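You operate a simulated robot arm through the tools that you are given. There is no shell and no other tool.

Carry out the task below with a simulated robot arm. There is one attempt and no reset: what you move stays moved.

JOB
Put things in order on the top of the sample table. At the end: one of the sample cups from the top of the sample table is in the red tool tray; the red port cap from the top of the sample table stands where the white grease tub stood; the grey pack stands where the red port cap stood; the black long spacer stands on top of the black iron weight; the white grease tub stands where the black long spacer stood; whatever was shut is shut again. Leave all else as you found it, and nothing knocked over.

It is judged by the outcome, as a careful person would: the job done as asked, and still so three seconds after it is handed in. It fails if anything else is knocked over, pushed out of place, dropped, spilled or broken. A push-on lid holds only when it is set on centred and level and pressed home; a screw cap is set on level and turned clockwise until tight.

ROBOT AND FRAMES
A 7-joint arm with a two-finger parallel gripper, fixed in place. Base frame: the origin is at the foot of the arm, x ahead of it, y to its left, z up; the work surface is at about z = 0.86. Readings come in m, rad, newtons and seconds.
With the tool pointing down near the work surface it reaches from about 0.3 to 0.7 m from the base axis. Its first joint turns from -1.152 to 1.152 rad. Payload 1.57 kg.
The TCP is the grasp point between the finger pads, 0.03 m short of the fingertips. In the tool frame z runs along the fingers and y along their closing line. Largest opening 0.11 m; finger width 0.024, thickness 0.012; the body of the gripper, 0.048 by 0.112 m, starts 0.078 m behind the TCP.
Orientation is told as [roll, pitch, yaw] about the base's x, y, z axes, in that order, counted from this pose: with the fingers straight down and closing along the base's y, the tool's x points along the base's -x, its y along +y and its z along -z.

CONTROLS
- The arm moves only by the tool jog_arm. Its argument "rows" is one flat list of numbers, 6 for each row, row after row: the shift along the base's x, y, z in m, then the turn, a rotation vector about the base's x, y, z in degrees. In form: [tx, ty, tz, wx, wy, wz, tx, ty, tz, wx, wy, wz, ...]. A call has 1 to 20 rows; each row is the pose to reach, as a shift and turn from the pose commanded when the call began. "hand" is the finger opening in m, from 0 to 0.11, set as the call begins (left out, the last holds). A row lasts 0.2 s, in which the tool goes at most 0.05 m and 0.15 rad; a call with a longer step from one row to the next is refused whole, and so is a gripper value outside its range. A pose out of reach is approached as far as the arm can. The call stops where the force on the tool passes 40 N (or 10 N more than at its start, if that is more) or the arm is blocked; 0.2 s more then pass. Each finger travels about 0.108 m/s and halts on what it meets, pressing with about 26 N; the grip force reading is that of the motor and also rises with nothing between the fingers. The clock runs only during rows and for 0.2 s after the last one: add rows that repeat a pose to give the fingers time. It gives the time, the measured TCP pose, the force on the tool (base axes), the opening and the grip force at its end, in the units of the frame above (readings bear some noise), with the torque about the TCP (base axes, N m) and any sound that the robot's microphone picked up, and new pictures: "views" is both (left out), scene, wrist or none.
- Cameras (640 x 400 px; columns grow to the right, rows downward): "scene" is fixed at [0.1774, -0.4094, 1.3932]; the picture's right is [0.61, -0.79, 0.00], its down [-0.55, -0.42, -0.73] and it looks along [0.58, 0.44, -0.69] (base axes); focal length 214 px, centre (320, 200). "wrist" rides on the gripper at [0.07, 0.016, -0.141] in the tool frame; the picture's right is [-0.23, 0.97, 0.00], its down [-0.86, -0.20, -0.48] and it looks along [-0.47, -0.11, 0.88] (tool axes); focal length 222 px, centre (320, 200). There is no depth. A picture from a camera that has moved, and an enlarged one, comes with that camera's place and axes in the base frame and with its lens.
- enlarge(camera, box): a new picture of the part [left, top, right, bottom] of that camera's present view, enlarged. It takes no simulated time.
- close_job(): hands the job in; it is judged then, once.

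Nothing tells you positions but the pictures and the camera data. Unless the task says otherwise, let go and move clear before handing in.

The tools are called after ">>>" by a JSON object that holds its "method" and its "body". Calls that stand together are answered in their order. jog_arm: Moves the arm, as the interface text tells. Its arguments: {"type":"object","properties":{"rows":{"type":"array"},"hand":{"type":"number"},"views":{"type":"string","enum":["both","scene","wrist","none"]}},"required":["rows"]} The other tools are called the same way: enlarge (camera, box) takes an enlarged picture of a part of a camera's view; close_job () hands the job in.

At the start:

```text
clock: 0.0
tcp_pos: [0.3786, -0.0072, 1.2487]
ee_rot: [-0.001, 0.0, 0.001]
wrist_force: [0.2, -0.9, 0.0]
torque: [0.0, -0.02, 0.0]
opening: 0.1098
finger_force: 0.0
```

scene: 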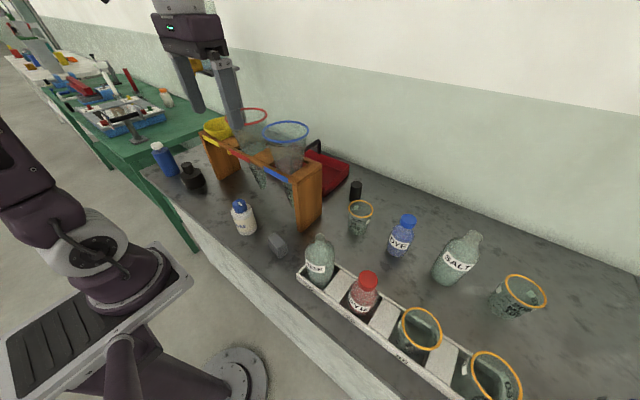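
wrist: 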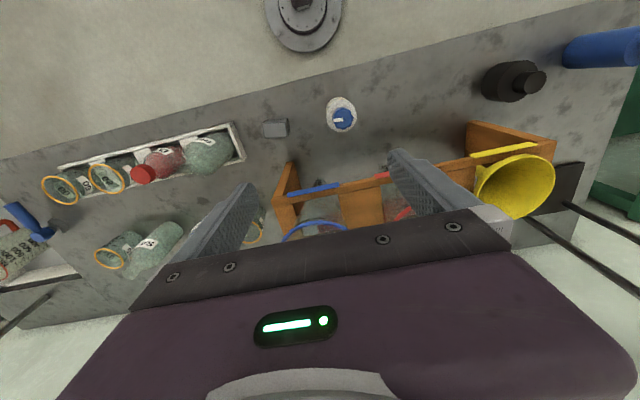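

I see a grey table with a wooden funnel rack, a red tray behind it, bottles, cups with orange rims and a white rack. I will enlarge parts of the views first to identify each object.

>>> {"method": "enlarge", "body": {"camera": "scene", "box": [140, 90, 340, 215]}}

>>> {"method": "enlarge", "body": {"camera": "scene", "box": [220, 150, 420, 275]}}

>>> {"method": "enlarge", "body": {"camera": "scene", "box": [300, 220, 560, 400]}}

>>> {"method": "enlarge", "body": {"camera": "wrist", "box": [220, 80, 420, 205]}}

>>> {"method": "enlarge", "body": {"camera": "wrist", "box": [0, 110, 280, 285]}}

>>> {"method": "enlarge", "body": {"camera": "scene", "box": [0, 0, 240, 150]}}

```text
3.20 times, centred on (240, 152) of scene
camera zoom: at [0.1774, -0.4094, 1.3932], right [0.61, -0.79, 0.0], down [-0.55, -0.42, -0.73], along [0.58, 0.44, -0.69], focal length 686 px, centre (576, 352)
```

zoom: 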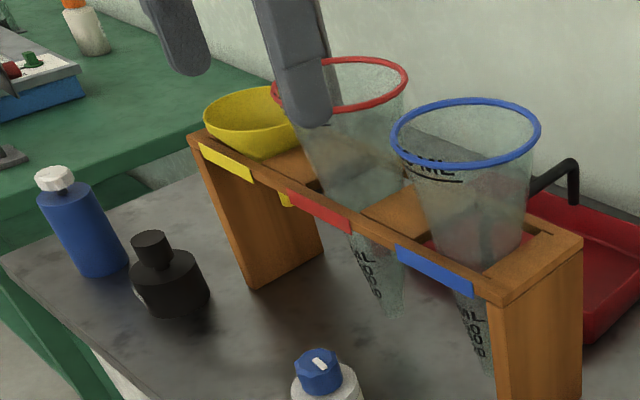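

```text
3.20 times, centred on (320, 212) of scene
camera zoom: at [0.1774, -0.4094, 1.3932], right [0.61, -0.79, 0.0], down [-0.55, -0.42, -0.73], along [0.58, 0.44, -0.69], focal length 686 px, centre (320, 160)
```

zoom: 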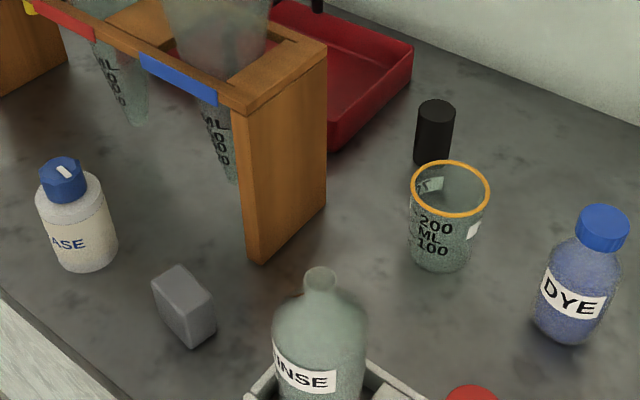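

```text
2.22 times, centred on (430, 310) of scene
camera zoom: at [0.1774, -0.4094, 1.3932], right [0.61, -0.79, 0.0], down [-0.55, -0.42, -0.73], along [0.58, 0.44, -0.69], focal length 477 px, centre (76, -44)
```

zoom: 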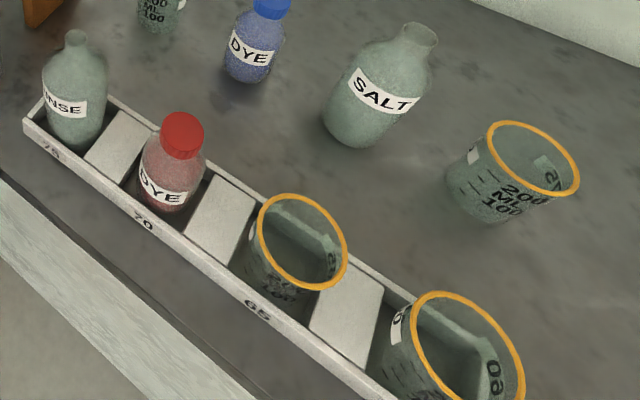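

```text
3.20 times, centred on (320, 142) of wrist
camera zoom: at [0.308, 0.0096, 1.3898], right [0.23, 0.97, 0.0], down [0.86, -0.2, 0.48], along [0.47, -0.11, -0.88], focal length 711 px, centre (320, 384)
```

zoom: 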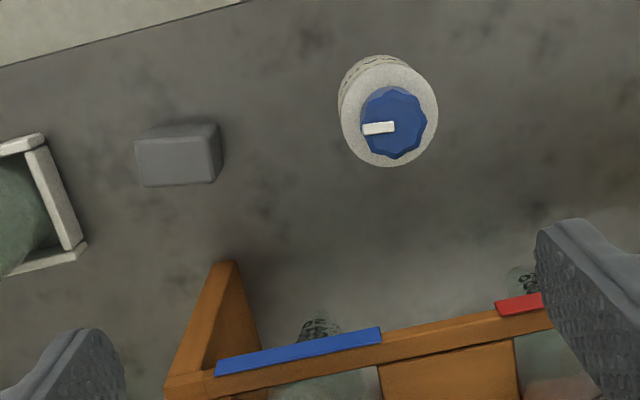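

```text
2.29 times, centred on (140, 198) of wrist
camera zoom: at [0.308, 0.0096, 1.3898], right [0.23, 0.97, 0.0], down [0.86, -0.2, 0.48], along [0.47, -0.11, -0.88], focal length 508 px, centre (731, 206)
```

zoom: 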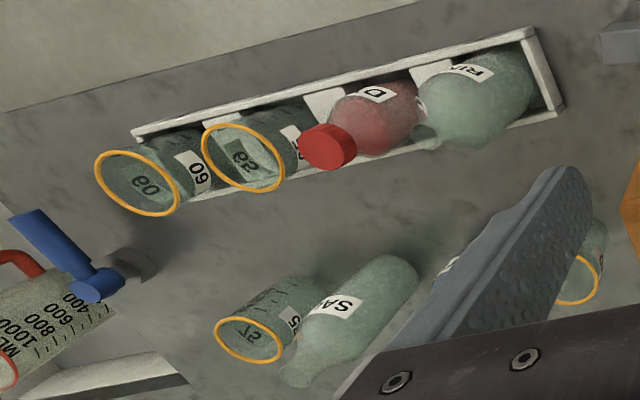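

```text
2.67 times, centred on (120, 75) of scene
camera zoom: at [0.1774, -0.4094, 1.3932], right [0.61, -0.79, 0.0], down [-0.55, -0.42, -0.73], along [0.58, 0.44, -0.69], focal length 572 px, centre (853, 533)
```

zoom: 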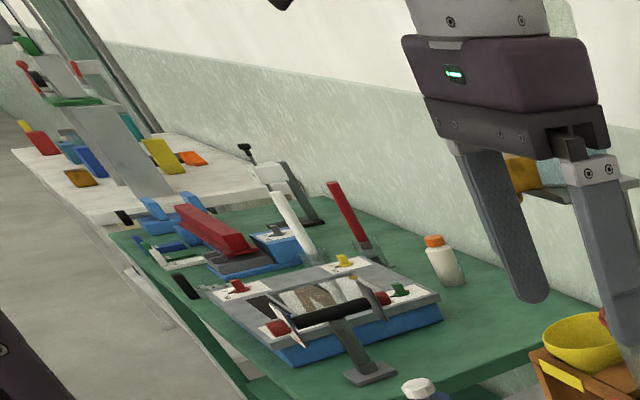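

The grey table holds a white tub with a blue knob near (0.38, 0.04), a grey block near (0.39, -0.09), a black cylinder near (0.70, -0.17) and a black knobbed object near (0.38, 0.36). I can't see the red port cap yet, so I'll move high over the table and look behind the funnel rack.

>>> {"method": "jog_arm", "body": {"rows": [0.03, -0.02, 0.02, 0, 0, 0, 0.06, -0.05, 0.04, 0, 0, 0, 0.09, -0.08, 0.05, 0, 0, 0, 0.12, -0.11, 0.05, 0, 0, 0, 0.12, -0.11, 0.05, 0, 0, 0], "hand": 0.0}}

```text
clock: 1.2
tcp_pos: [0.493, -0.1137, 1.294]
ee_rot: [0.0, -0.001, 0.001]
wrist_force: [0.2, 0.1, -0.1]
torque: [0.01, -0.02, -0.01]
opening: 0.0
finger_force: 21.3
out of reach, approached as far as the arm can: row 4, 5
camera wrist: at [0.4214, -0.0968, 1.4356], right [0.23, 0.97, 0.0], down [0.85, -0.2, 0.48], along [0.47, -0.11, -0.88], focal length 222 px, centre (320, 200)
```

scene: 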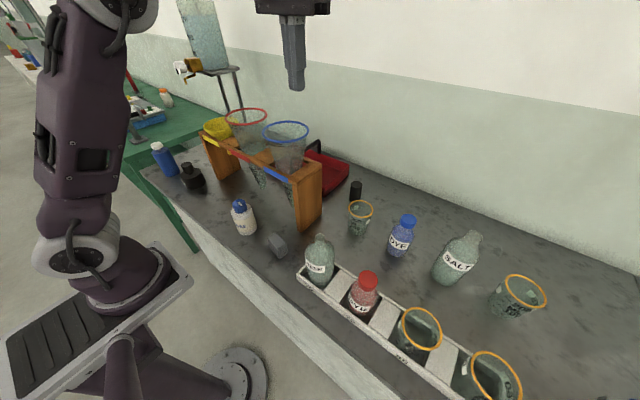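
wrist: 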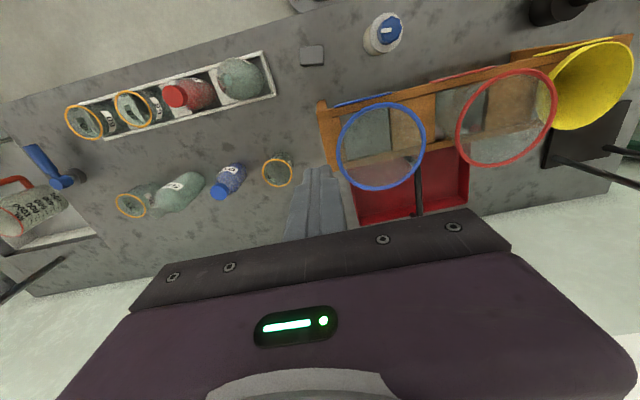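

>>> {"method": "enlarge", "body": {"camera": "wrist", "box": [300, 20, 640, 235]}}

>>> {"method": "enlarge", "body": {"camera": "wrist", "box": [0, 40, 320, 240]}}

>>> {"method": "enlarge", "body": {"camera": "scene", "box": [140, 50, 340, 175]}}

```text
1.86 times, centred on (470, 128) of wrist
camera zoom: at [0.4214, -0.0968, 1.4356], right [0.23, 0.97, 0.0], down [0.85, -0.2, 0.48], along [0.47, -0.11, -0.88], focal length 413 px, centre (41, 335)
```

zoom: 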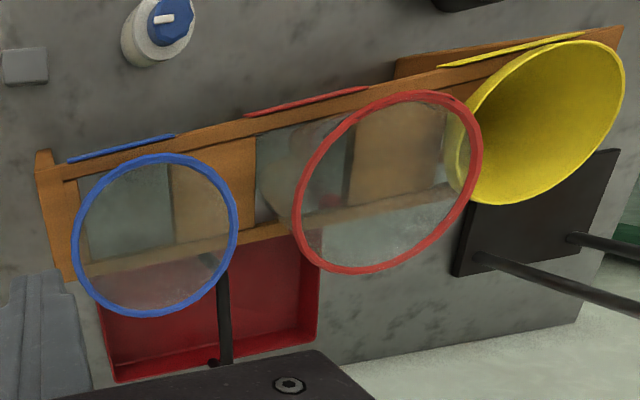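

```text
2.00 times, centred on (160, 140) of wrist
camera zoom: at [0.4214, -0.0968, 1.4356], right [0.23, 0.97, 0.0], down [0.85, -0.2, 0.48], along [0.47, -0.11, -0.88], focal length 444 px, centre (640, 320)
```

zoom: 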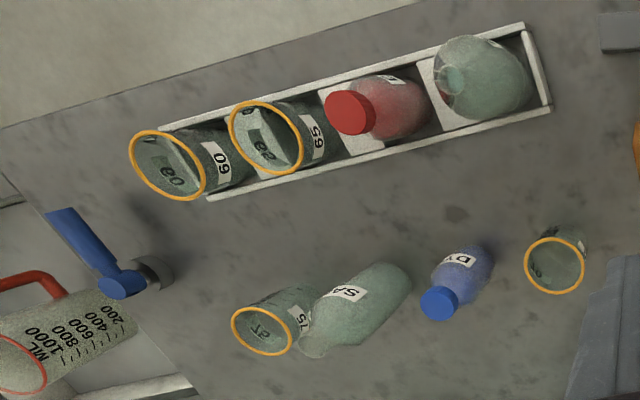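

```text
3.20 times, centred on (240, 112) of scene
camera zoom: at [0.1774, -0.4095, 1.3932], right [0.61, -0.79, 0.0], down [-0.55, -0.42, -0.73], along [0.58, 0.44, -0.69], focal length 686 px, centre (576, 480)
```

zoom: 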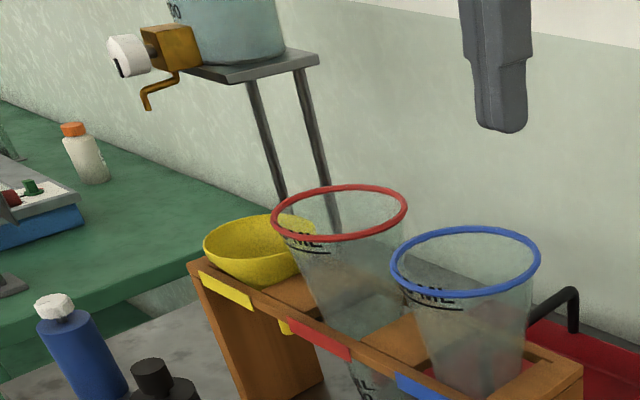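

A red object appears to show faintly through the red funnel, under or behind the rack. I'll bring the arm back in front of the rack and tilt the camera forward to look underneath.

>>> {"method": "jog_arm", "body": {"rows": [-0.035, 0.03, 0, 0, 0, 0, -0.07, 0.06, 0, 0, 0, 0, -0.105, 0.09, 0, 0, 0, 0, -0.14, 0.12, 0, 0, -4, 0, -0.16, 0.15, -0.02, 0, -10, 0, -0.17, 0.18, -0.05, 0, -16, 0, -0.18, 0.2, -0.08, 0, -22, 0, -0.18, 0.21, -0.11, 0, -25, 0, -0.18, 0.21, -0.11, 0, -25, 0]}}

```text
clock: 3.2
tcp_pos: [0.3161, 0.098, 1.1876]
ee_rot: [0.0, -0.438, 0.001]
wrist_force: [-0.7, -0.6, -0.5]
torque: [0.0, 0.0, 0.03]
opening: 0.0
finger_force: 21.3
camera wrist: at [0.1926, 0.1155, 1.2851], right [0.21, 0.97, 0.1], down [0.57, -0.2, 0.8], along [0.79, -0.11, -0.6], focal length 222 px, centre (320, 200)
```

scene: 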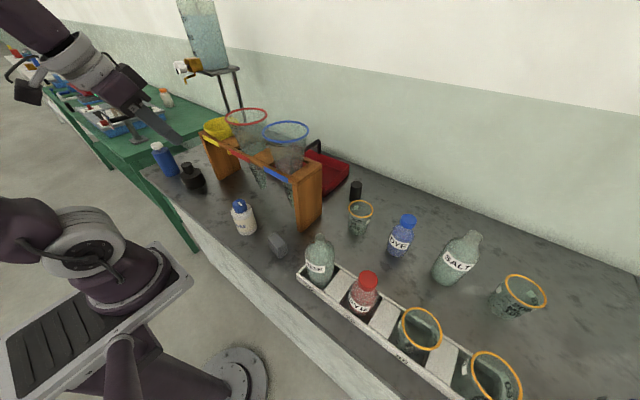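
wrist: 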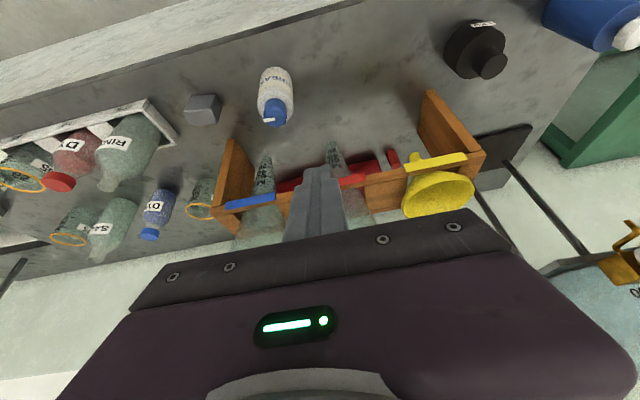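

>>> {"method": "enlarge", "body": {"camera": "wrist", "box": [210, 80, 530, 240]}}

>>> {"method": "enlarge", "body": {"camera": "wrist", "box": [420, 0, 580, 100]}}

>>> {"method": "enlarge", "body": {"camera": "wrist", "box": [170, 50, 330, 150]}}

```text
2.00 times, centred on (370, 160) of wrist
camera zoom: at [0.1926, 0.1155, 1.2851], right [0.21, 0.97, 0.1], down [0.57, -0.2, 0.8], along [0.79, -0.11, -0.6], focal length 444 px, centre (220, 280)
```

zoom: 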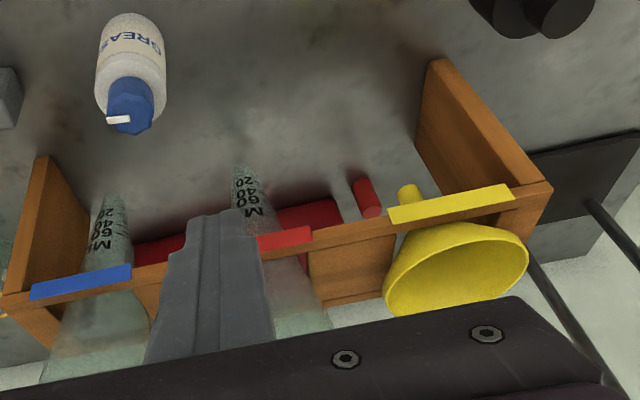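

```text
4.00 times, centred on (500, 50) of wrist
camera zoom: at [0.1926, 0.1155, 1.2851], right [0.21, 0.97, 0.1], down [0.57, -0.2, 0.8], along [0.79, -0.11, -0.6], focal length 888 px, centre (-400, 800)
```

zoom: 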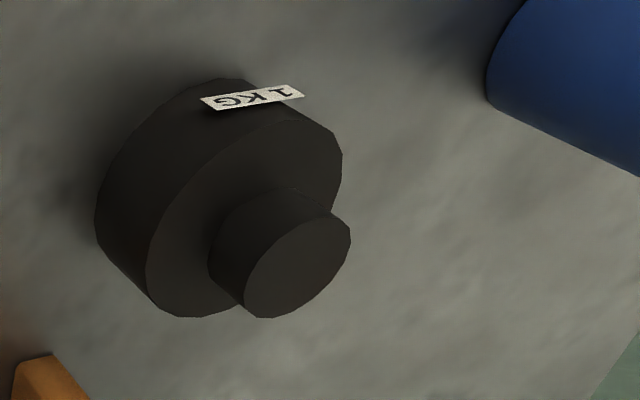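

```text
4.00 times, centred on (250, 100) of wrist
camera zoom: at [0.1926, 0.1155, 1.2851], right [0.21, 0.97, 0.1], down [0.57, -0.2, 0.8], along [0.79, -0.11, -0.6], focal length 888 px, centre (600, 600)
```

zoom: 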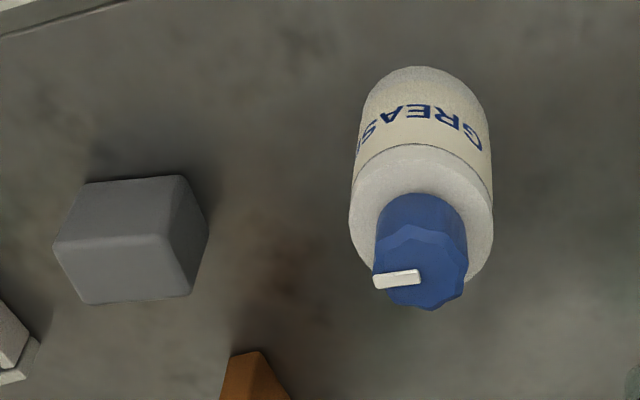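

The red port cap is a red cylinder just behind the rack near (0.61, 0.25). The grey block is the pack, the GREASE bottle is the tub, and the black 1 KG knobbed piece is the weight. The spacer goes first, so I'll swing high to the right to view it, the tray and the cup.

>>> {"method": "jog_arm", "body": {"rows": [0.005, -0.03, 0.02, 0, 3, 0, 0.01, -0.06, 0.04, 0, 6, 0, 0.015, -0.1, 0.05, 0, 9, 0, 0.02, -0.14, 0.06, 0, 12, 0, 0.03, -0.18, 0.06, 0, 15, 0, 0.04, -0.22, 0.06, 0, 18, 0, 0.05, -0.26, 0.06, 0, 22, 0, 0.06, -0.3, 0.06, 0, 25, 0, 0.06, -0.33, 0.06, 0, 25, 0, 0.06, -0.33, 0.06, 0, 25, 0]}}

```text
clock: 5.4
tcp_pos: [0.3737, -0.2322, 1.2454]
ee_rot: [0.001, 0.001, 0.002]
wrist_force: [-0.2, 0.6, -0.3]
torque: [-0.04, 0.0, -0.04]
opening: 0.0
finger_force: 21.3
camera wrist: at [0.303, -0.2158, 1.3871], right [0.23, 0.97, 0.0], down [0.86, -0.2, 0.48], along [0.47, -0.11, -0.88], focal length 222 px, centre (320, 200)
```

scene: 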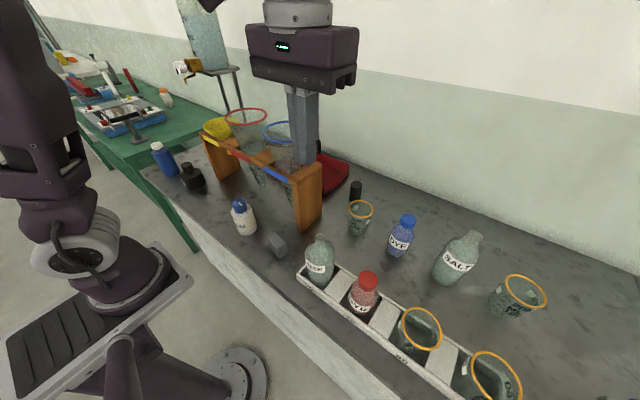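
wrist: 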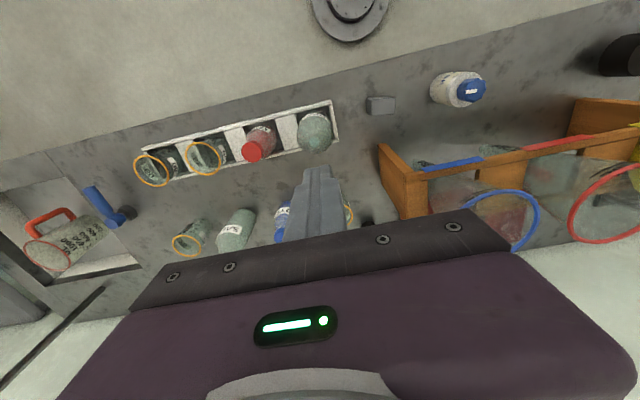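

The spacer is barely visible past the closed fingers. I'll tilt the tool forward and open the fingers to see the spacer, the near cup and the tray.

>>> {"method": "jog_arm", "body": {"rows": [0, 0, 0, 0, -8, 0, 0, 0, 0, 0, -16, 0, 0, 0, 0, 0, -24, 0, 0, 0, 0, 0, -30, 0, 0, 0, 0, 0, -30, 0], "hand": 0.11, "views": "wrist"}}

```text
clock: 6.6
tcp_pos: [0.3735, -0.2316, 1.2465]
ee_rot: [0.0, -0.527, 0.0]
wrist_force: [0.3, 0.3, 0.4]
torque: [0.02, -0.05, -0.02]
opening: 0.1098
finger_force: 0.0
camera wrist: at [0.2414, -0.2154, 1.3342], right [0.2, 0.97, 0.11], down [0.5, -0.2, 0.84], along [0.84, -0.11, -0.53], focal length 222 px, centre (320, 200)
```

wrist: 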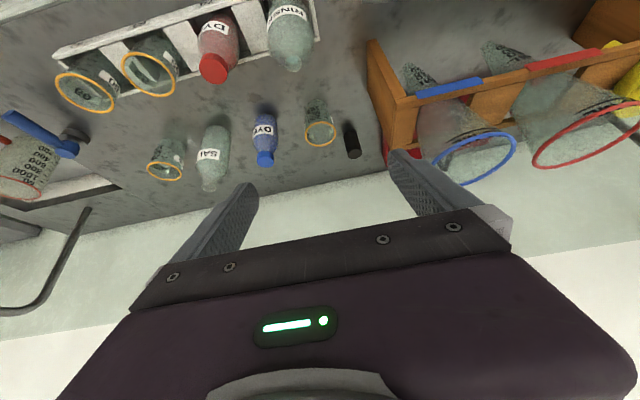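

>>> {"method": "enlarge", "body": {"camera": "wrist", "box": [240, 80, 400, 180]}}

>>> {"method": "enlarge", "body": {"camera": "wrist", "box": [40, 20, 240, 200]}}

```text
4.00 times, centred on (320, 130) of wrist
camera zoom: at [0.2414, -0.2154, 1.3342], right [0.2, 0.97, 0.11], down [0.5, -0.2, 0.84], along [0.84, -0.11, -0.53], focal length 888 px, centre (320, 480)
```

zoom: 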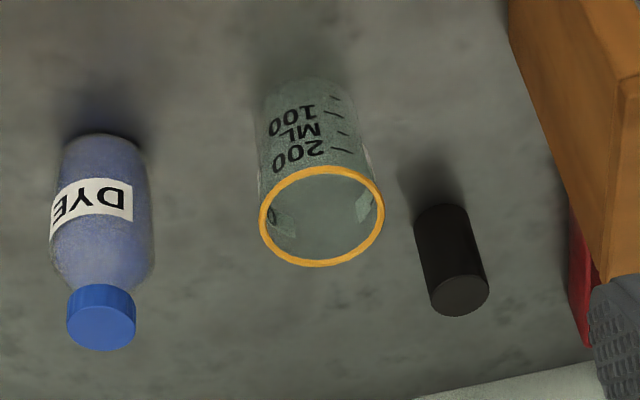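

```text
2.22 times, centred on (140, 110) of wrist
camera zoom: at [0.2414, -0.2154, 1.3342], right [0.2, 0.97, 0.11], down [0.5, -0.2, 0.84], along [0.84, -0.11, -0.53], focal length 494 px, centre (720, 400)
```

zoom: 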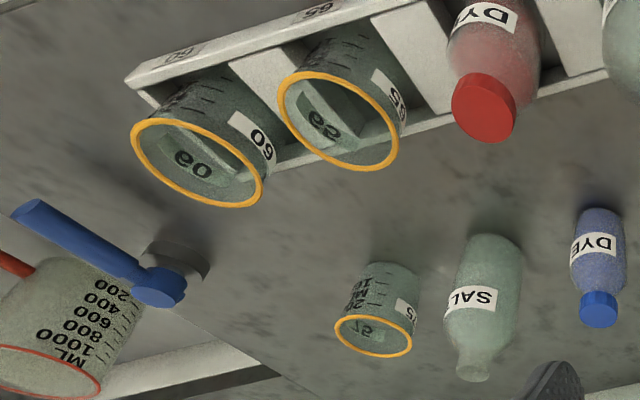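

The spacer stands at about (0.700, -0.165), 4 cm across and 7 cm tall. The near cup is at about (0.592, -0.239) and looks empty. I'll move in above the spacer with the fingers part open.

>>> {"method": "jog_arm", "body": {"rows": [0.035, 0.01, -0.02, 0, 8, 0, 0.07, 0.02, -0.04, 0, 16, 0, 0.105, 0.03, -0.06, 0, 24, 0, 0.14, 0.04, -0.085, 0, 30, 0, 0.175, 0.05, -0.11, 0, 30, 0, 0.21, 0.058, -0.14, 0, 30, 0, 0.245, 0.066, -0.17, 0, 30, 0, 0.28, 0.067, -0.2, 0, 30, 0, 0.31, 0.067, -0.23, 0, 30, 0, 0.3265, 0.067, -0.255, 0, 30, 0, 0.3265, 0.067, -0.255, 0, 30, 0], "hand": 0.075}}

```text
clock: 9.0
tcp_pos: [0.6665, -0.1551, 0.993]
ee_rot: [0.0, -0.001, 0.0]
wrist_force: [0.2, -0.5, 0.2]
torque: [0.0, 0.01, -0.01]
opening: 0.0746
finger_force: 0.1
out of reach, approached as far as the arm can: row 8, 9, 10, 11
camera wrist: at [0.5957, -0.1381, 1.1341], right [0.23, 0.97, 0.0], down [0.86, -0.2, 0.48], along [0.47, -0.11, -0.88], focal length 222 px, centre (320, 200)
```

scene: 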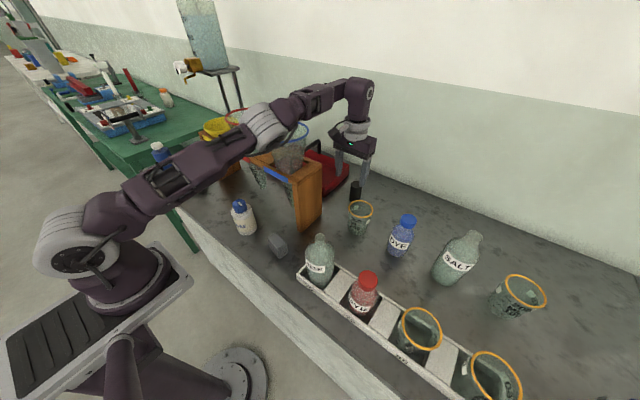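
wrist: 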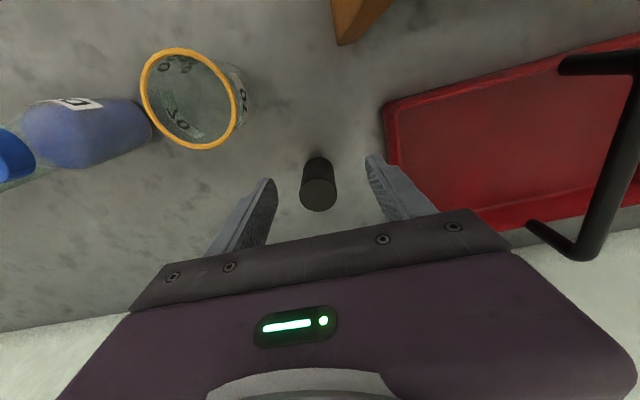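

With the tool straight down, the outstretched arm would pass close over the blue funnel, and the reach ends short of the spacer. I'll come in from the right with the tool yawed about 40° and tilted about 35°, which keeps the forearm away from the funnels.

>>> {"method": "jog_arm", "body": {"rows": [-0.003, -0.007, 0.015, 1.5, -4.2, 4.8, -0.006, -0.014, 0.03, 3.05, -8.4, 9.7, -0.009, -0.022, 0.04, 4.6, -12.6, 14.5, -0.012, -0.029, 0.045, 6.1, -16.8, 19.35, -0.015, -0.036, 0.045, 7.6, -21, 24.2, -0.018, -0.043, 0.035, 9.15, -25.2, 29, -0.021, -0.05, 0.025, 10.7, -29.4, 33.9, -0.0236, -0.0578, 0.0135, 12.2, -33.6, 38.7, -0.0236, -0.0578, 0.0135, 12.2, -33.6, 38.7]}}

```text
clock: 11.0
tcp_pos: [0.6408, -0.2157, 1.0086]
ee_rot: [0.0, -0.613, 0.699]
wrist_force: [0.8, 0.0, 0.2]
torque: [-0.03, 0.01, -0.02]
opening: 0.075
finger_force: 0.0
camera wrist: at [0.5233, -0.2919, 1.0844], right [-0.48, 0.87, 0.13], down [0.45, 0.12, 0.88], along [0.75, 0.49, -0.45], focal length 222 px, centre (320, 200)
```

scene: 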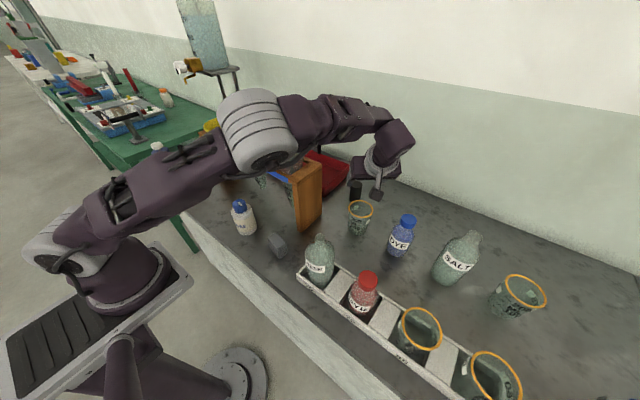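
wrist: 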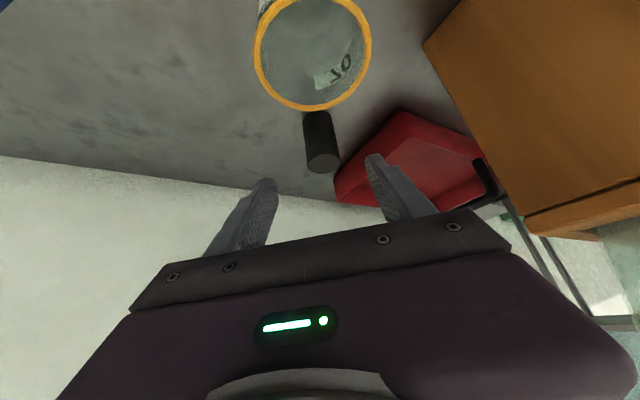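

The approach is now lined up with the spacer. I'll slide in along the tool axis and then check the alignment before closing.

>>> {"method": "jog_arm", "body": {"rows": [0.0141, 0.0124, -0.0259, 0, 0, 0, 0.0281, 0.0249, -0.0518, 0, 0, 0, 0.0422, 0.0373, -0.0777, 0, 0, 0, 0.0562, 0.0497, -0.1036, 0, 0, 0, 0.0562, 0.0497, -0.1036, 0, 0, 0]}}

```text
clock: 12.2
tcp_pos: [0.6997, -0.1653, 0.9045]
ee_rot: [0.0, -0.61, 0.697]
wrist_force: [0.1, 0.9, 0.4]
torque: [0.01, 0.01, 0.0]
opening: 0.075
finger_force: 0.0
camera wrist: at [0.582, -0.2402, 0.9798], right [-0.48, 0.87, 0.13], down [0.45, 0.12, 0.88], along [0.75, 0.49, -0.45], focal length 222 px, centre (320, 200)
```

scene: 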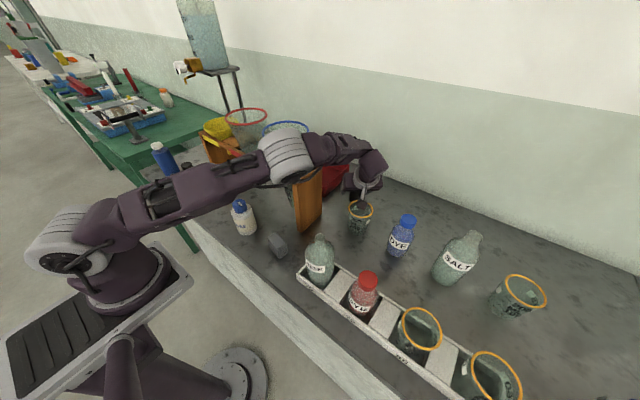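
wrist: 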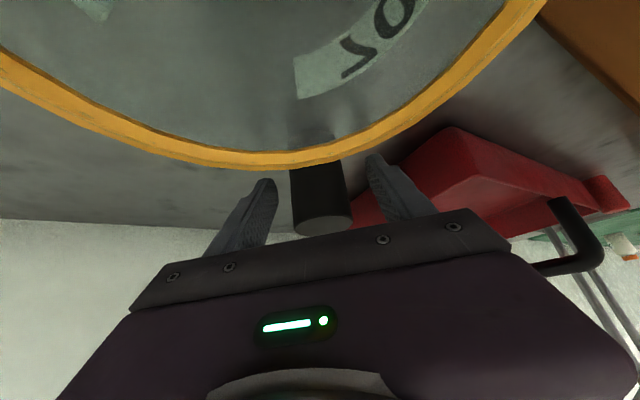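

The spacer sits between the fingers. I'll close on it now.

>>> {"method": "jog_arm", "body": {"rows": [0, 0, 0, 0, 0, 0, 0, 0, 0, 0, 0, 0, 0, 0, 0, 0, 0, 0, 0, 0, 0, 0, 0, 0], "hand": 0.02, "views": "wrist"}}

```text
clock: 13.2
tcp_pos: [0.699, -0.1646, 0.9042]
ee_rot: [0.001, -0.613, 0.699]
wrist_force: [0.5, 0.6, 0.0]
torque: [-0.02, 0.01, 0.06]
opening: 0.0384
finger_force: 25.5
camera wrist: at [0.5819, -0.2404, 0.9801], right [-0.48, 0.87, 0.13], down [0.45, 0.12, 0.88], along [0.75, 0.49, -0.45], focal length 222 px, centre (320, 200)
```

wrist: 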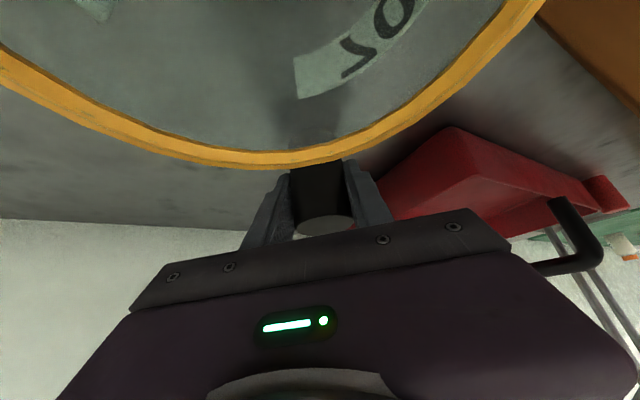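

The grip holds at 38 mm. I'll lift the spacer straight up, retreat to the right and pull back in front of the rack.

>>> {"method": "jog_arm", "body": {"rows": [0, 0, 0.03, 0, 0, 0, 0, 0, 0.07, 0, 0, 0, -0.01, 0, 0.11, 0, 0, 0, -0.04, -0.01, 0.14, 0, 0, 0, -0.08, -0.02, 0.165, 0, 0, 0, -0.12, -0.03, 0.19, 0, 0, 0, -0.16, -0.03, 0.21, 0, 0, 0, -0.205, -0.03, 0.225, 0, 0, 0, -0.25, -0.03, 0.235, 0, 0, 0, -0.29, -0.01, 0.245, 0, 0, 0, -0.32, 0.025, 0.255, 0, 0, 0, -0.32, 0.025, 0.255, 0, 0, 0]}}

```text
clock: 15.8
tcp_pos: [0.3789, -0.1401, 1.1624]
ee_rot: [-0.002, -0.614, 0.699]
wrist_force: [-0.1, -1.3, 0.0]
torque: [0.0, -0.02, 0.0]
opening: 0.0199
finger_force: 0.1
camera wrist: at [0.2609, -0.2154, 1.2377], right [-0.48, 0.87, 0.13], down [0.45, 0.12, 0.88], along [0.75, 0.49, -0.45], focal length 222 px, centre (320, 200)
```

scene: 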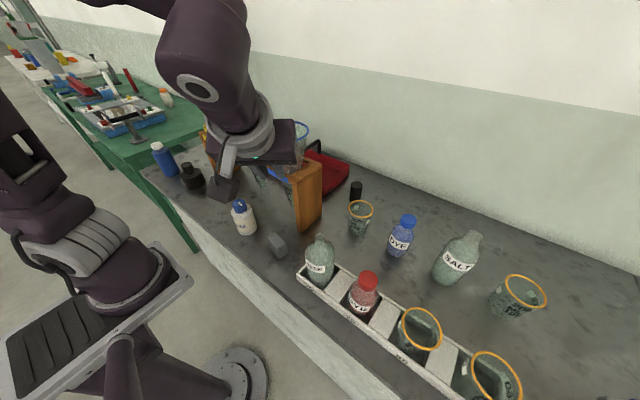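
wrist: 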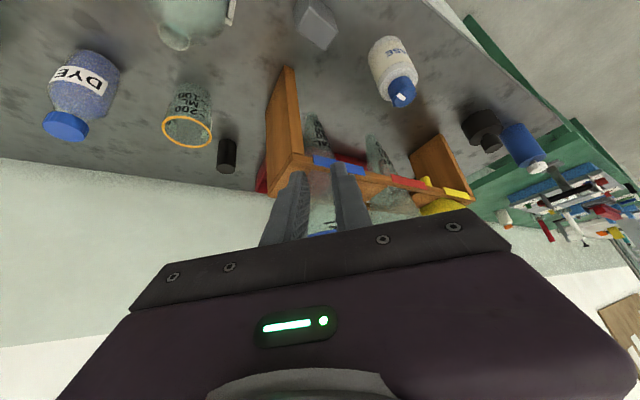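

The fingers came away empty: the spacer slipped and stayed behind. I'll check that it is still upright and whether it moved.

>>> {"method": "enlarge", "body": {"camera": "scene", "box": [290, 160, 410, 235]}}

>>> {"method": "enlarge", "body": {"camera": "wrist", "box": [120, 60, 320, 200]}}

```text
5.33 times, centred on (350, 198) of scene
camera zoom: at [0.1774, -0.4094, 1.3932], right [0.61, -0.79, 0.0], down [-0.55, -0.42, -0.73], along [0.58, 0.44, -0.69], focal length 1144 px, centre (160, 213)
```

zoom: 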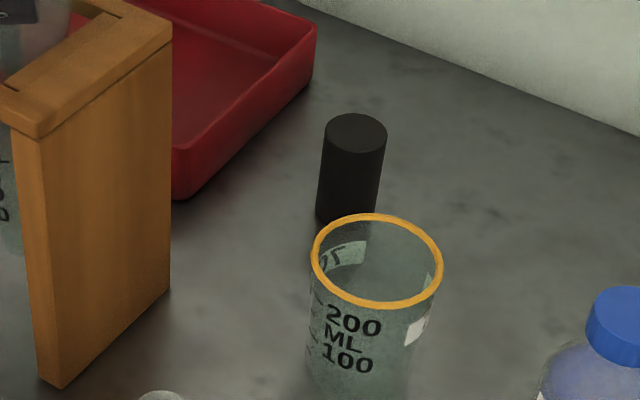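

```text
2.86 times, centred on (220, 130) of wrist
camera zoom: at [0.2609, -0.2154, 1.2377], right [-0.48, 0.87, 0.13], down [0.45, 0.12, 0.88], along [0.75, 0.49, -0.45], focal length 635 px, centre (606, 400)
```

zoom: 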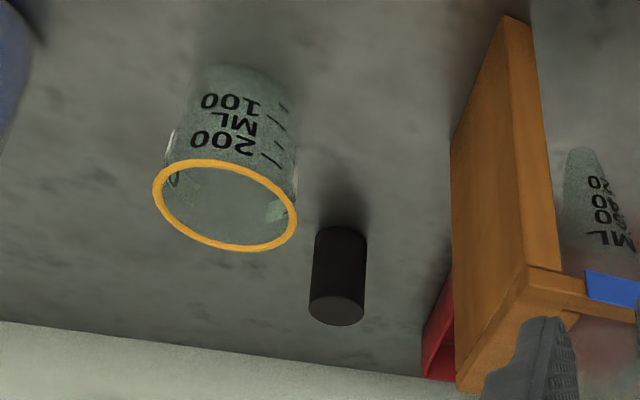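

The spacer is still upright in its original place, so the grip only slipped. I'll go back with the TCP lower and better centred, then lift slowly this time.

>>> {"method": "jog_arm", "body": {"rows": [0.03, -0.03, 0, 0, 0, 0, 0.07, -0.05, 0, 0, 0, 0, 0.11, -0.06, -0.01, 0, 0, 0, 0.15, -0.07, -0.03, 0, 0, 0, 0.19, -0.075, -0.06, 0, 0, 0, 0.23, -0.075, -0.09, 0, 0, 0, 0.2588, -0.075, -0.125, 0, 0, 0, 0.2588, -0.075, -0.159, 0, 0, 0, 0.2731, -0.063, -0.1856, 0, 0, 0, 0.2875, -0.0509, -0.2122, 0, 0, 0, 0.3018, -0.0389, -0.2388, 0, 0, 0, 0.3161, -0.0269, -0.2654, 0, 0, 0, 0.3161, -0.0269, -0.2654, 0, 0, 0], "hand": 0.075}}

```text
refused: row 5 steps farther than a row can; nothing moved
```

One step was slightly too long, so nothing moved. I'll shorten it and send the same approach again.

>>> {"method": "jog_arm", "body": {"rows": [0.03, -0.03, 0, 0, 0, 0, 0.07, -0.05, 0, 0, 0, 0, 0.11, -0.06, -0.01, 0, 0, 0, 0.15, -0.07, -0.03, 0, 0, 0, 0.188, -0.075, -0.058, 0, 0, 0, 0.225, -0.075, -0.088, 0, 0, 0, 0.2588, -0.075, -0.122, 0, 0, 0, 0.2588, -0.075, -0.159, 0, 0, 0, 0.2731, -0.063, -0.1856, 0, 0, 0, 0.2875, -0.0509, -0.2122, 0, 0, 0, 0.3018, -0.0389, -0.2388, 0, 0, 0, 0.3161, -0.0269, -0.2654, 0, 0, 0, 0.3161, -0.0269, -0.2654, 0, 0, 0], "hand": 0.075}}

```text
clock: 18.6
tcp_pos: [0.6927, -0.1705, 0.8957]
ee_rot: [0.001, -0.611, 0.698]
wrist_force: [-0.7, 0.9, 0.6]
torque: [-0.01, 0.01, -0.02]
opening: 0.0749
finger_force: 0.1
camera wrist: at [0.5762, -0.2462, 0.9713], right [-0.48, 0.87, 0.13], down [0.45, 0.12, 0.88], along [0.75, 0.49, -0.45], focal length 222 px, centre (320, 200)
```

scene: 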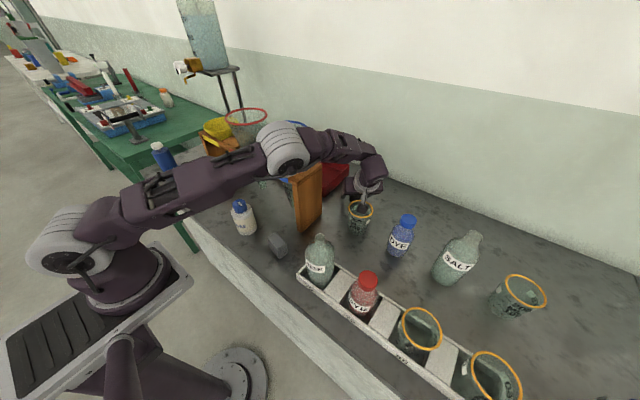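
wrist: 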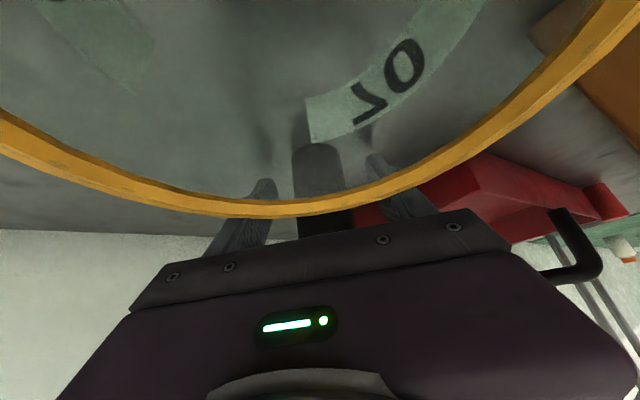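

The spacer is between the fingers and nothing is touching the cup. I'll close and then lift slowly while I watch the forces.

>>> {"method": "jog_arm", "body": {"rows": [0, 0, 0, 0, 0, 0, 0, 0, 0, 0, 0, 0, 0, 0, 0, 0, 0, 0, 0, 0, 0, 0, 0, 0, 0, 0, 0, 0, 0, 0], "hand": 0.0, "views": "none"}}

>>> {"method": "jog_arm", "body": {"rows": [0, 0, 0.003, 0, 0, 0, 0, 0, 0.006, 0, 0, 0, 0, 0, 0.01, 0, 0, 0, 0, 0, 0.01, 0, 0, 0]}}

```text
clock: 19.8
tcp_pos: [0.6938, -0.1703, 0.8971]
ee_rot: [0.001, -0.611, 0.698]
wrist_force: [0.2, -1.1, 0.3]
torque: [0.02, 0.01, 0.06]
opening: 0.0382
finger_force: 26.0
```

```text
clock: 20.8
tcp_pos: [0.6935, -0.1698, 0.9066]
ee_rot: [-0.001, -0.611, 0.699]
wrist_force: [0.4, 0.6, -1.8]
torque: [-0.01, -0.01, -0.03]
opening: 0.0382
finger_force: 26.2
camera wrist: at [0.5762, -0.2448, 0.9813], right [-0.48, 0.87, 0.13], down [0.45, 0.12, 0.88], along [0.75, 0.49, -0.45], focal length 222 px, centre (320, 200)
```

scene: 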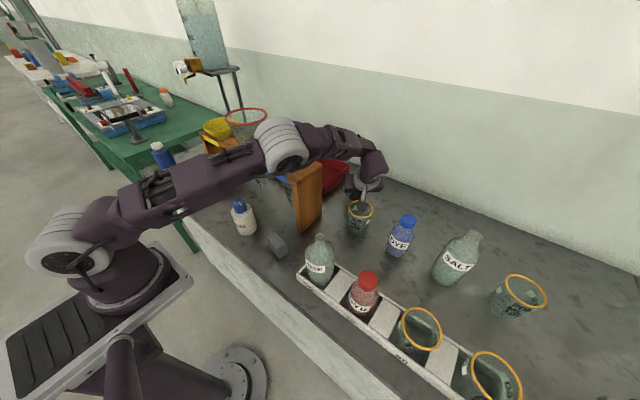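
wrist: 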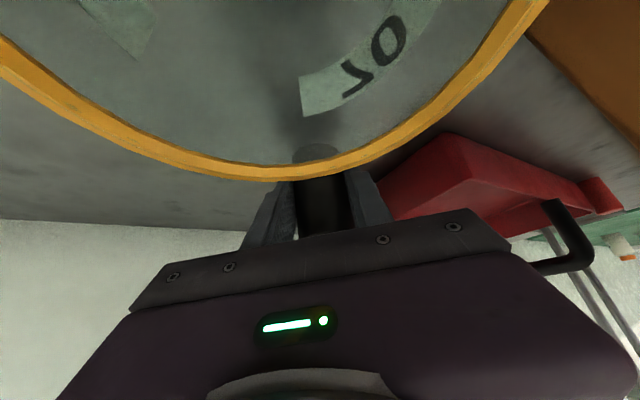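

The reading shows about 1.8 N of load and the spacer appears to be moving with the fingers. I'll keep lifting at the same slow rate.

>>> {"method": "jog_arm", "body": {"rows": [0, 0, 0.006, 0, 0, 0, 0, 0, 0.014, 0, 0, 0, 0, 0, 0.022, 0, 0, 0, 0, 0, 0.03, 0, 0, 0, 0, 0, 0.04, 0, 0, 0, 0, 0, 0.05, 0, 0, 0, 0, 0, 0.06, 0, 0, 0, 0, 0, 0.07, 0, 0, 0, 0, 0, 0.07, 0, 0, 0]}}

```text
clock: 22.8
tcp_pos: [0.6944, -0.169, 0.9742]
ee_rot: [-0.001, -0.611, 0.699]
wrist_force: [-0.1, -0.6, -0.9]
torque: [-0.02, 0.04, -0.02]
opening: 0.0382
finger_force: 25.4
camera wrist: at [0.5775, -0.2442, 1.0501], right [-0.48, 0.87, 0.13], down [0.45, 0.12, 0.88], along [0.75, 0.49, -0.45], focal length 222 px, centre (320, 200)
```

scene: 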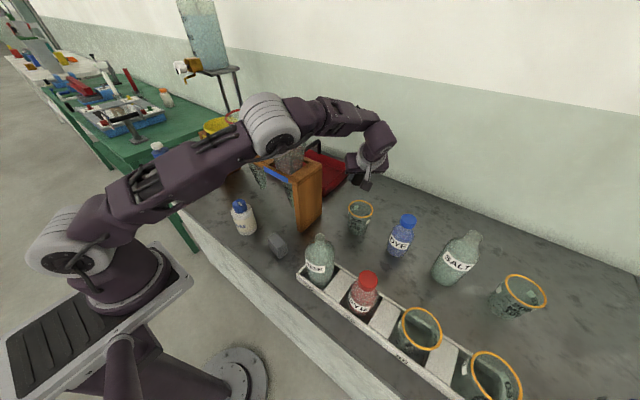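
wrist: 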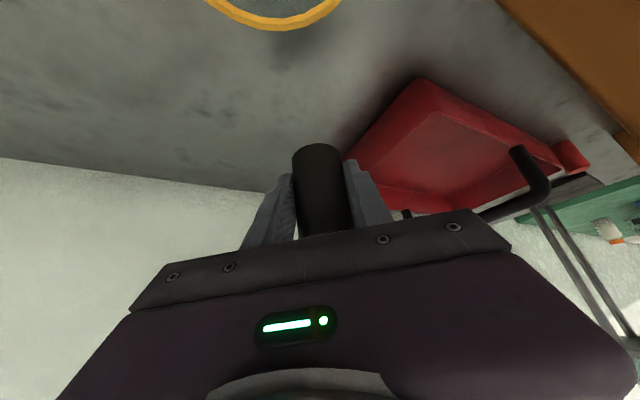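

The spacer is now held firmly in the air. I'll carry it at constant orientation around the right side and across in front of the rack towards the weight.

>>> {"method": "jog_arm", "body": {"rows": [-0.005, 0, 0.025, 0, 0, 0, -0.02, -0.005, 0.055, 0, 0, 0, -0.05, -0.012, 0.08, 0, 0, 0, -0.085, -0.02, 0.105, 0, 0, 0, -0.12, -0.025, 0.125, 0, 0, 0, -0.155, -0.028, 0.145, 0, 0, 0, -0.19, -0.03, 0.16, 0, 0, 0, -0.225, -0.03, 0.175, 0, 0, 0, -0.26, -0.02, 0.185, 0, 0, 0, -0.29, 0, 0.19, 0, 0, 0, -0.315, 0.025, 0.19, 0, 0, 0, -0.325, 0.06, 0.19, 0, 0, 0, -0.325, 0.1, 0.19, 0, 0, 0, -0.325, 0.14, 0.19, 0, 0, 0, -0.325, 0.18, 0.19, 0, 0, 0, -0.325, 0.22, 0.19, 0, 0, 0, -0.325, 0.26, 0.19, 0, 0, 0, -0.325, 0.3, 0.19, 0, 0, 0, -0.325, 0.34, 0.19, 0, 0, 0, -0.325, 0.37, 0.19, 0, 0, 0]}}

```text
clock: 27.0
tcp_pos: [0.3681, 0.1983, 1.1675]
ee_rot: [-0.001, -0.613, 0.702]
wrist_force: [-0.1, -0.4, -1.0]
torque: [0.0, 0.01, -0.03]
opening: 0.0382
finger_force: 25.7
camera wrist: at [0.251, 0.1224, 1.2426], right [-0.48, 0.87, 0.13], down [0.45, 0.12, 0.88], along [0.75, 0.49, -0.45], focal length 222 px, centre (320, 200)
```

scene: 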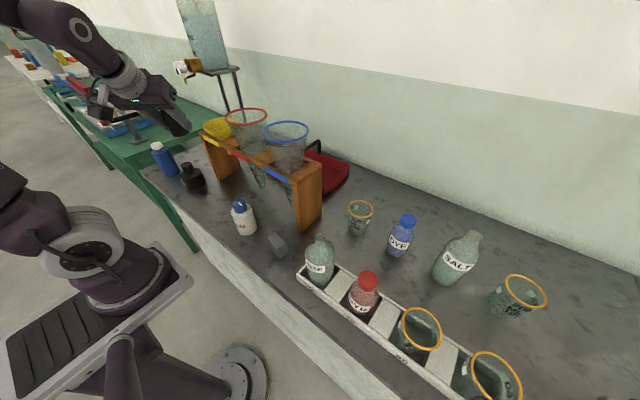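
wrist: 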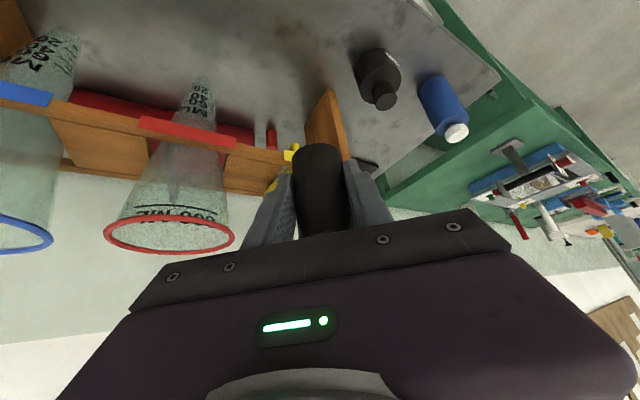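

The spacer is still held. I'll zoom in on the weight to fix where the centre of its knob is.

>>> {"method": "enlarge", "body": {"camera": "wrist", "box": [320, 30, 480, 130]}}

>>> {"method": "enlarge", "body": {"camera": "scene", "box": [140, 130, 260, 205]}}

>>> {"method": "enlarge", "body": {"camera": "wrist", "box": [220, 110, 420, 250]}}

```text
4.00 times, centred on (400, 80) of wrist
camera zoom: at [0.251, 0.1224, 1.2426], right [-0.48, 0.87, 0.13], down [0.45, 0.12, 0.88], along [0.75, 0.49, -0.45], focal length 888 px, centre (0, 680)
```

zoom: 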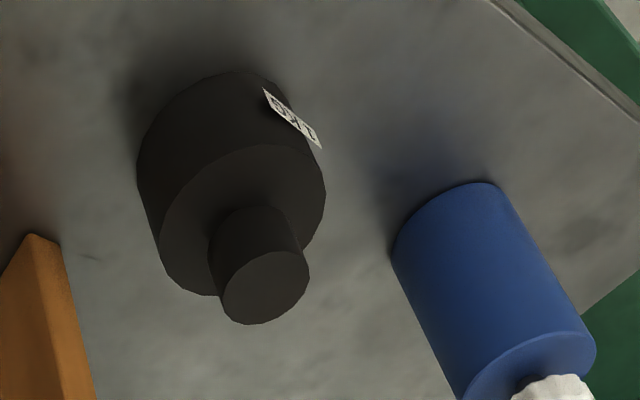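

```text
5.33 times, centred on (200, 168) of scene
camera zoom: at [0.1774, -0.4094, 1.3932], right [0.61, -0.79, 0.0], down [-0.55, -0.42, -0.73], along [0.58, 0.44, -0.69], focal length 1144 px, centre (960, 373)
```

zoom: 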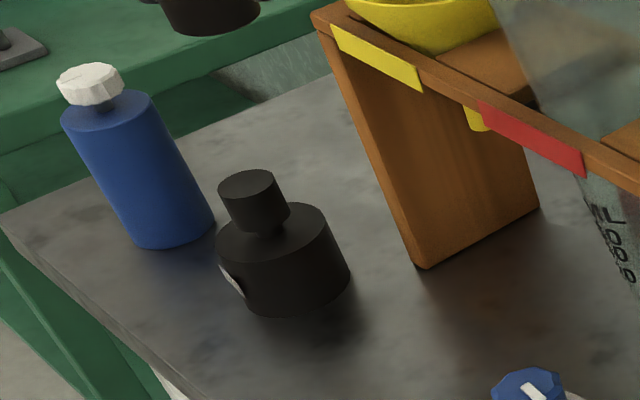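

```text
2.86 times, centred on (320, 180) of wrist
camera zoom: at [0.251, 0.1224, 1.2426], right [-0.48, 0.87, 0.13], down [0.45, 0.12, 0.88], along [0.75, 0.49, -0.45], focal length 635 px, centre (320, 257)
```

zoom: 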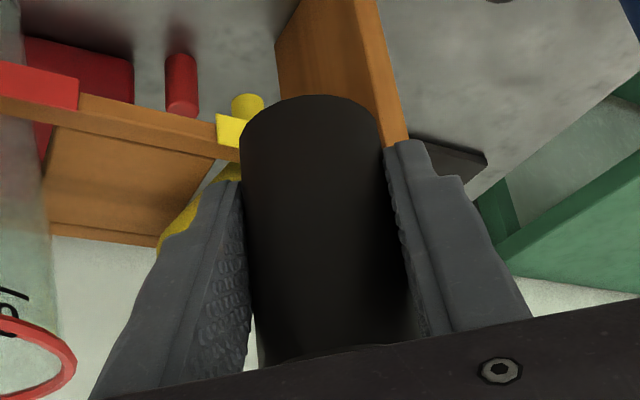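

The knob's top centre is at about (0.401, 0.380, 0.944), and its diameter of about 42 mm is enough for the spacer. I'll move the spacer above it.

>>> {"method": "jog_arm", "body": {"rows": [0.005, 0.035, 0, 0, 0, 0, 0.01, 0.07, -0.01, 0, 0, 0, 0.015, 0.105, -0.03, 0, 0, 0, 0.02, 0.14, -0.06, 0, 0, 0, 0.0275, 0.17, -0.09, 0, 0, 0, 0.0275, 0.1772, -0.12, 0, 0, 0, 0.0275, 0.1772, -0.1375, 0, 0, 0, 0.0275, 0.1772, -0.1375, 0, 0, 0]}}

```text
clock: 28.8
tcp_pos: [0.3948, 0.3802, 1.0285]
ee_rot: [-0.001, -0.612, 0.698]
wrist_force: [-0.8, -0.1, -0.2]
torque: [-0.01, 0.0, -0.01]
opening: 0.0386
finger_force: 25.9
camera wrist: at [0.2786, 0.3035, 1.1033], right [-0.48, 0.87, 0.13], down [0.45, 0.12, 0.88], along [0.75, 0.49, -0.45], focal length 222 px, centre (320, 200)
```

scene: 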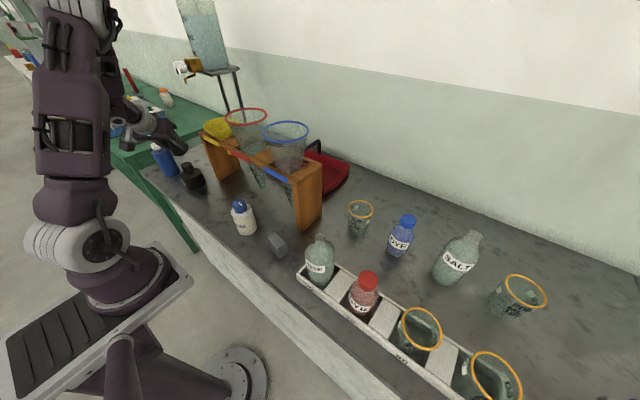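
wrist: 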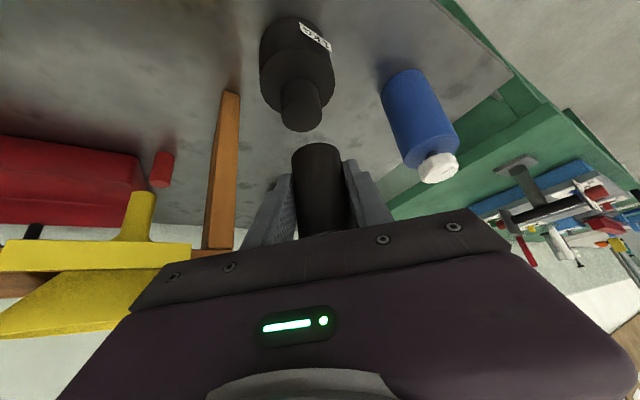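

I'll zoom in to compare the knob top with the bottom of the spacer.

>>> {"method": "enlarge", "body": {"camera": "wrist", "box": [240, 60, 400, 240]}}

>>> {"method": "enlarge", "body": {"camera": "scene", "box": [120, 90, 240, 200]}}

```text
2.22 times, centred on (320, 150) of wrist
camera zoom: at [0.2786, 0.3035, 1.1033], right [-0.48, 0.87, 0.13], down [0.45, 0.12, 0.88], along [0.75, 0.49, -0.45], focal length 494 px, centre (320, 311)
```

zoom: 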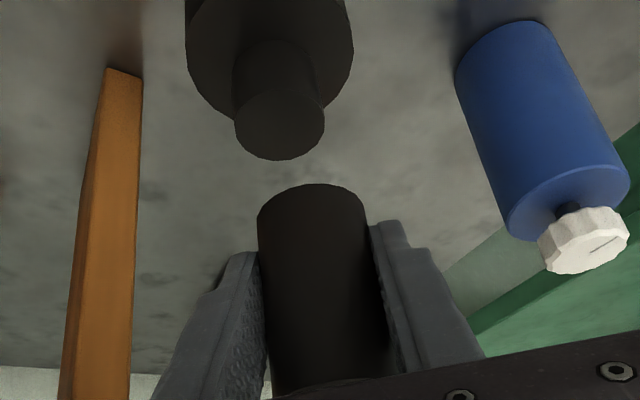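

```text
3.64 times, centred on (180, 145) of scene
camera zoom: at [0.1775, -0.4094, 1.3932], right [0.61, -0.79, 0.0], down [-0.55, -0.42, -0.73], along [0.58, 0.44, -0.69], focal length 780 px, centre (829, 400)
```

zoom: 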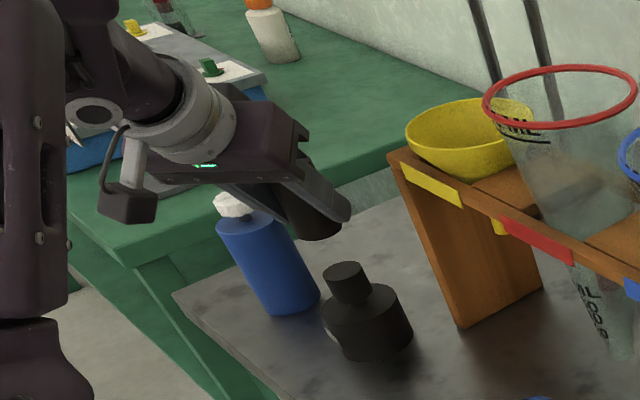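

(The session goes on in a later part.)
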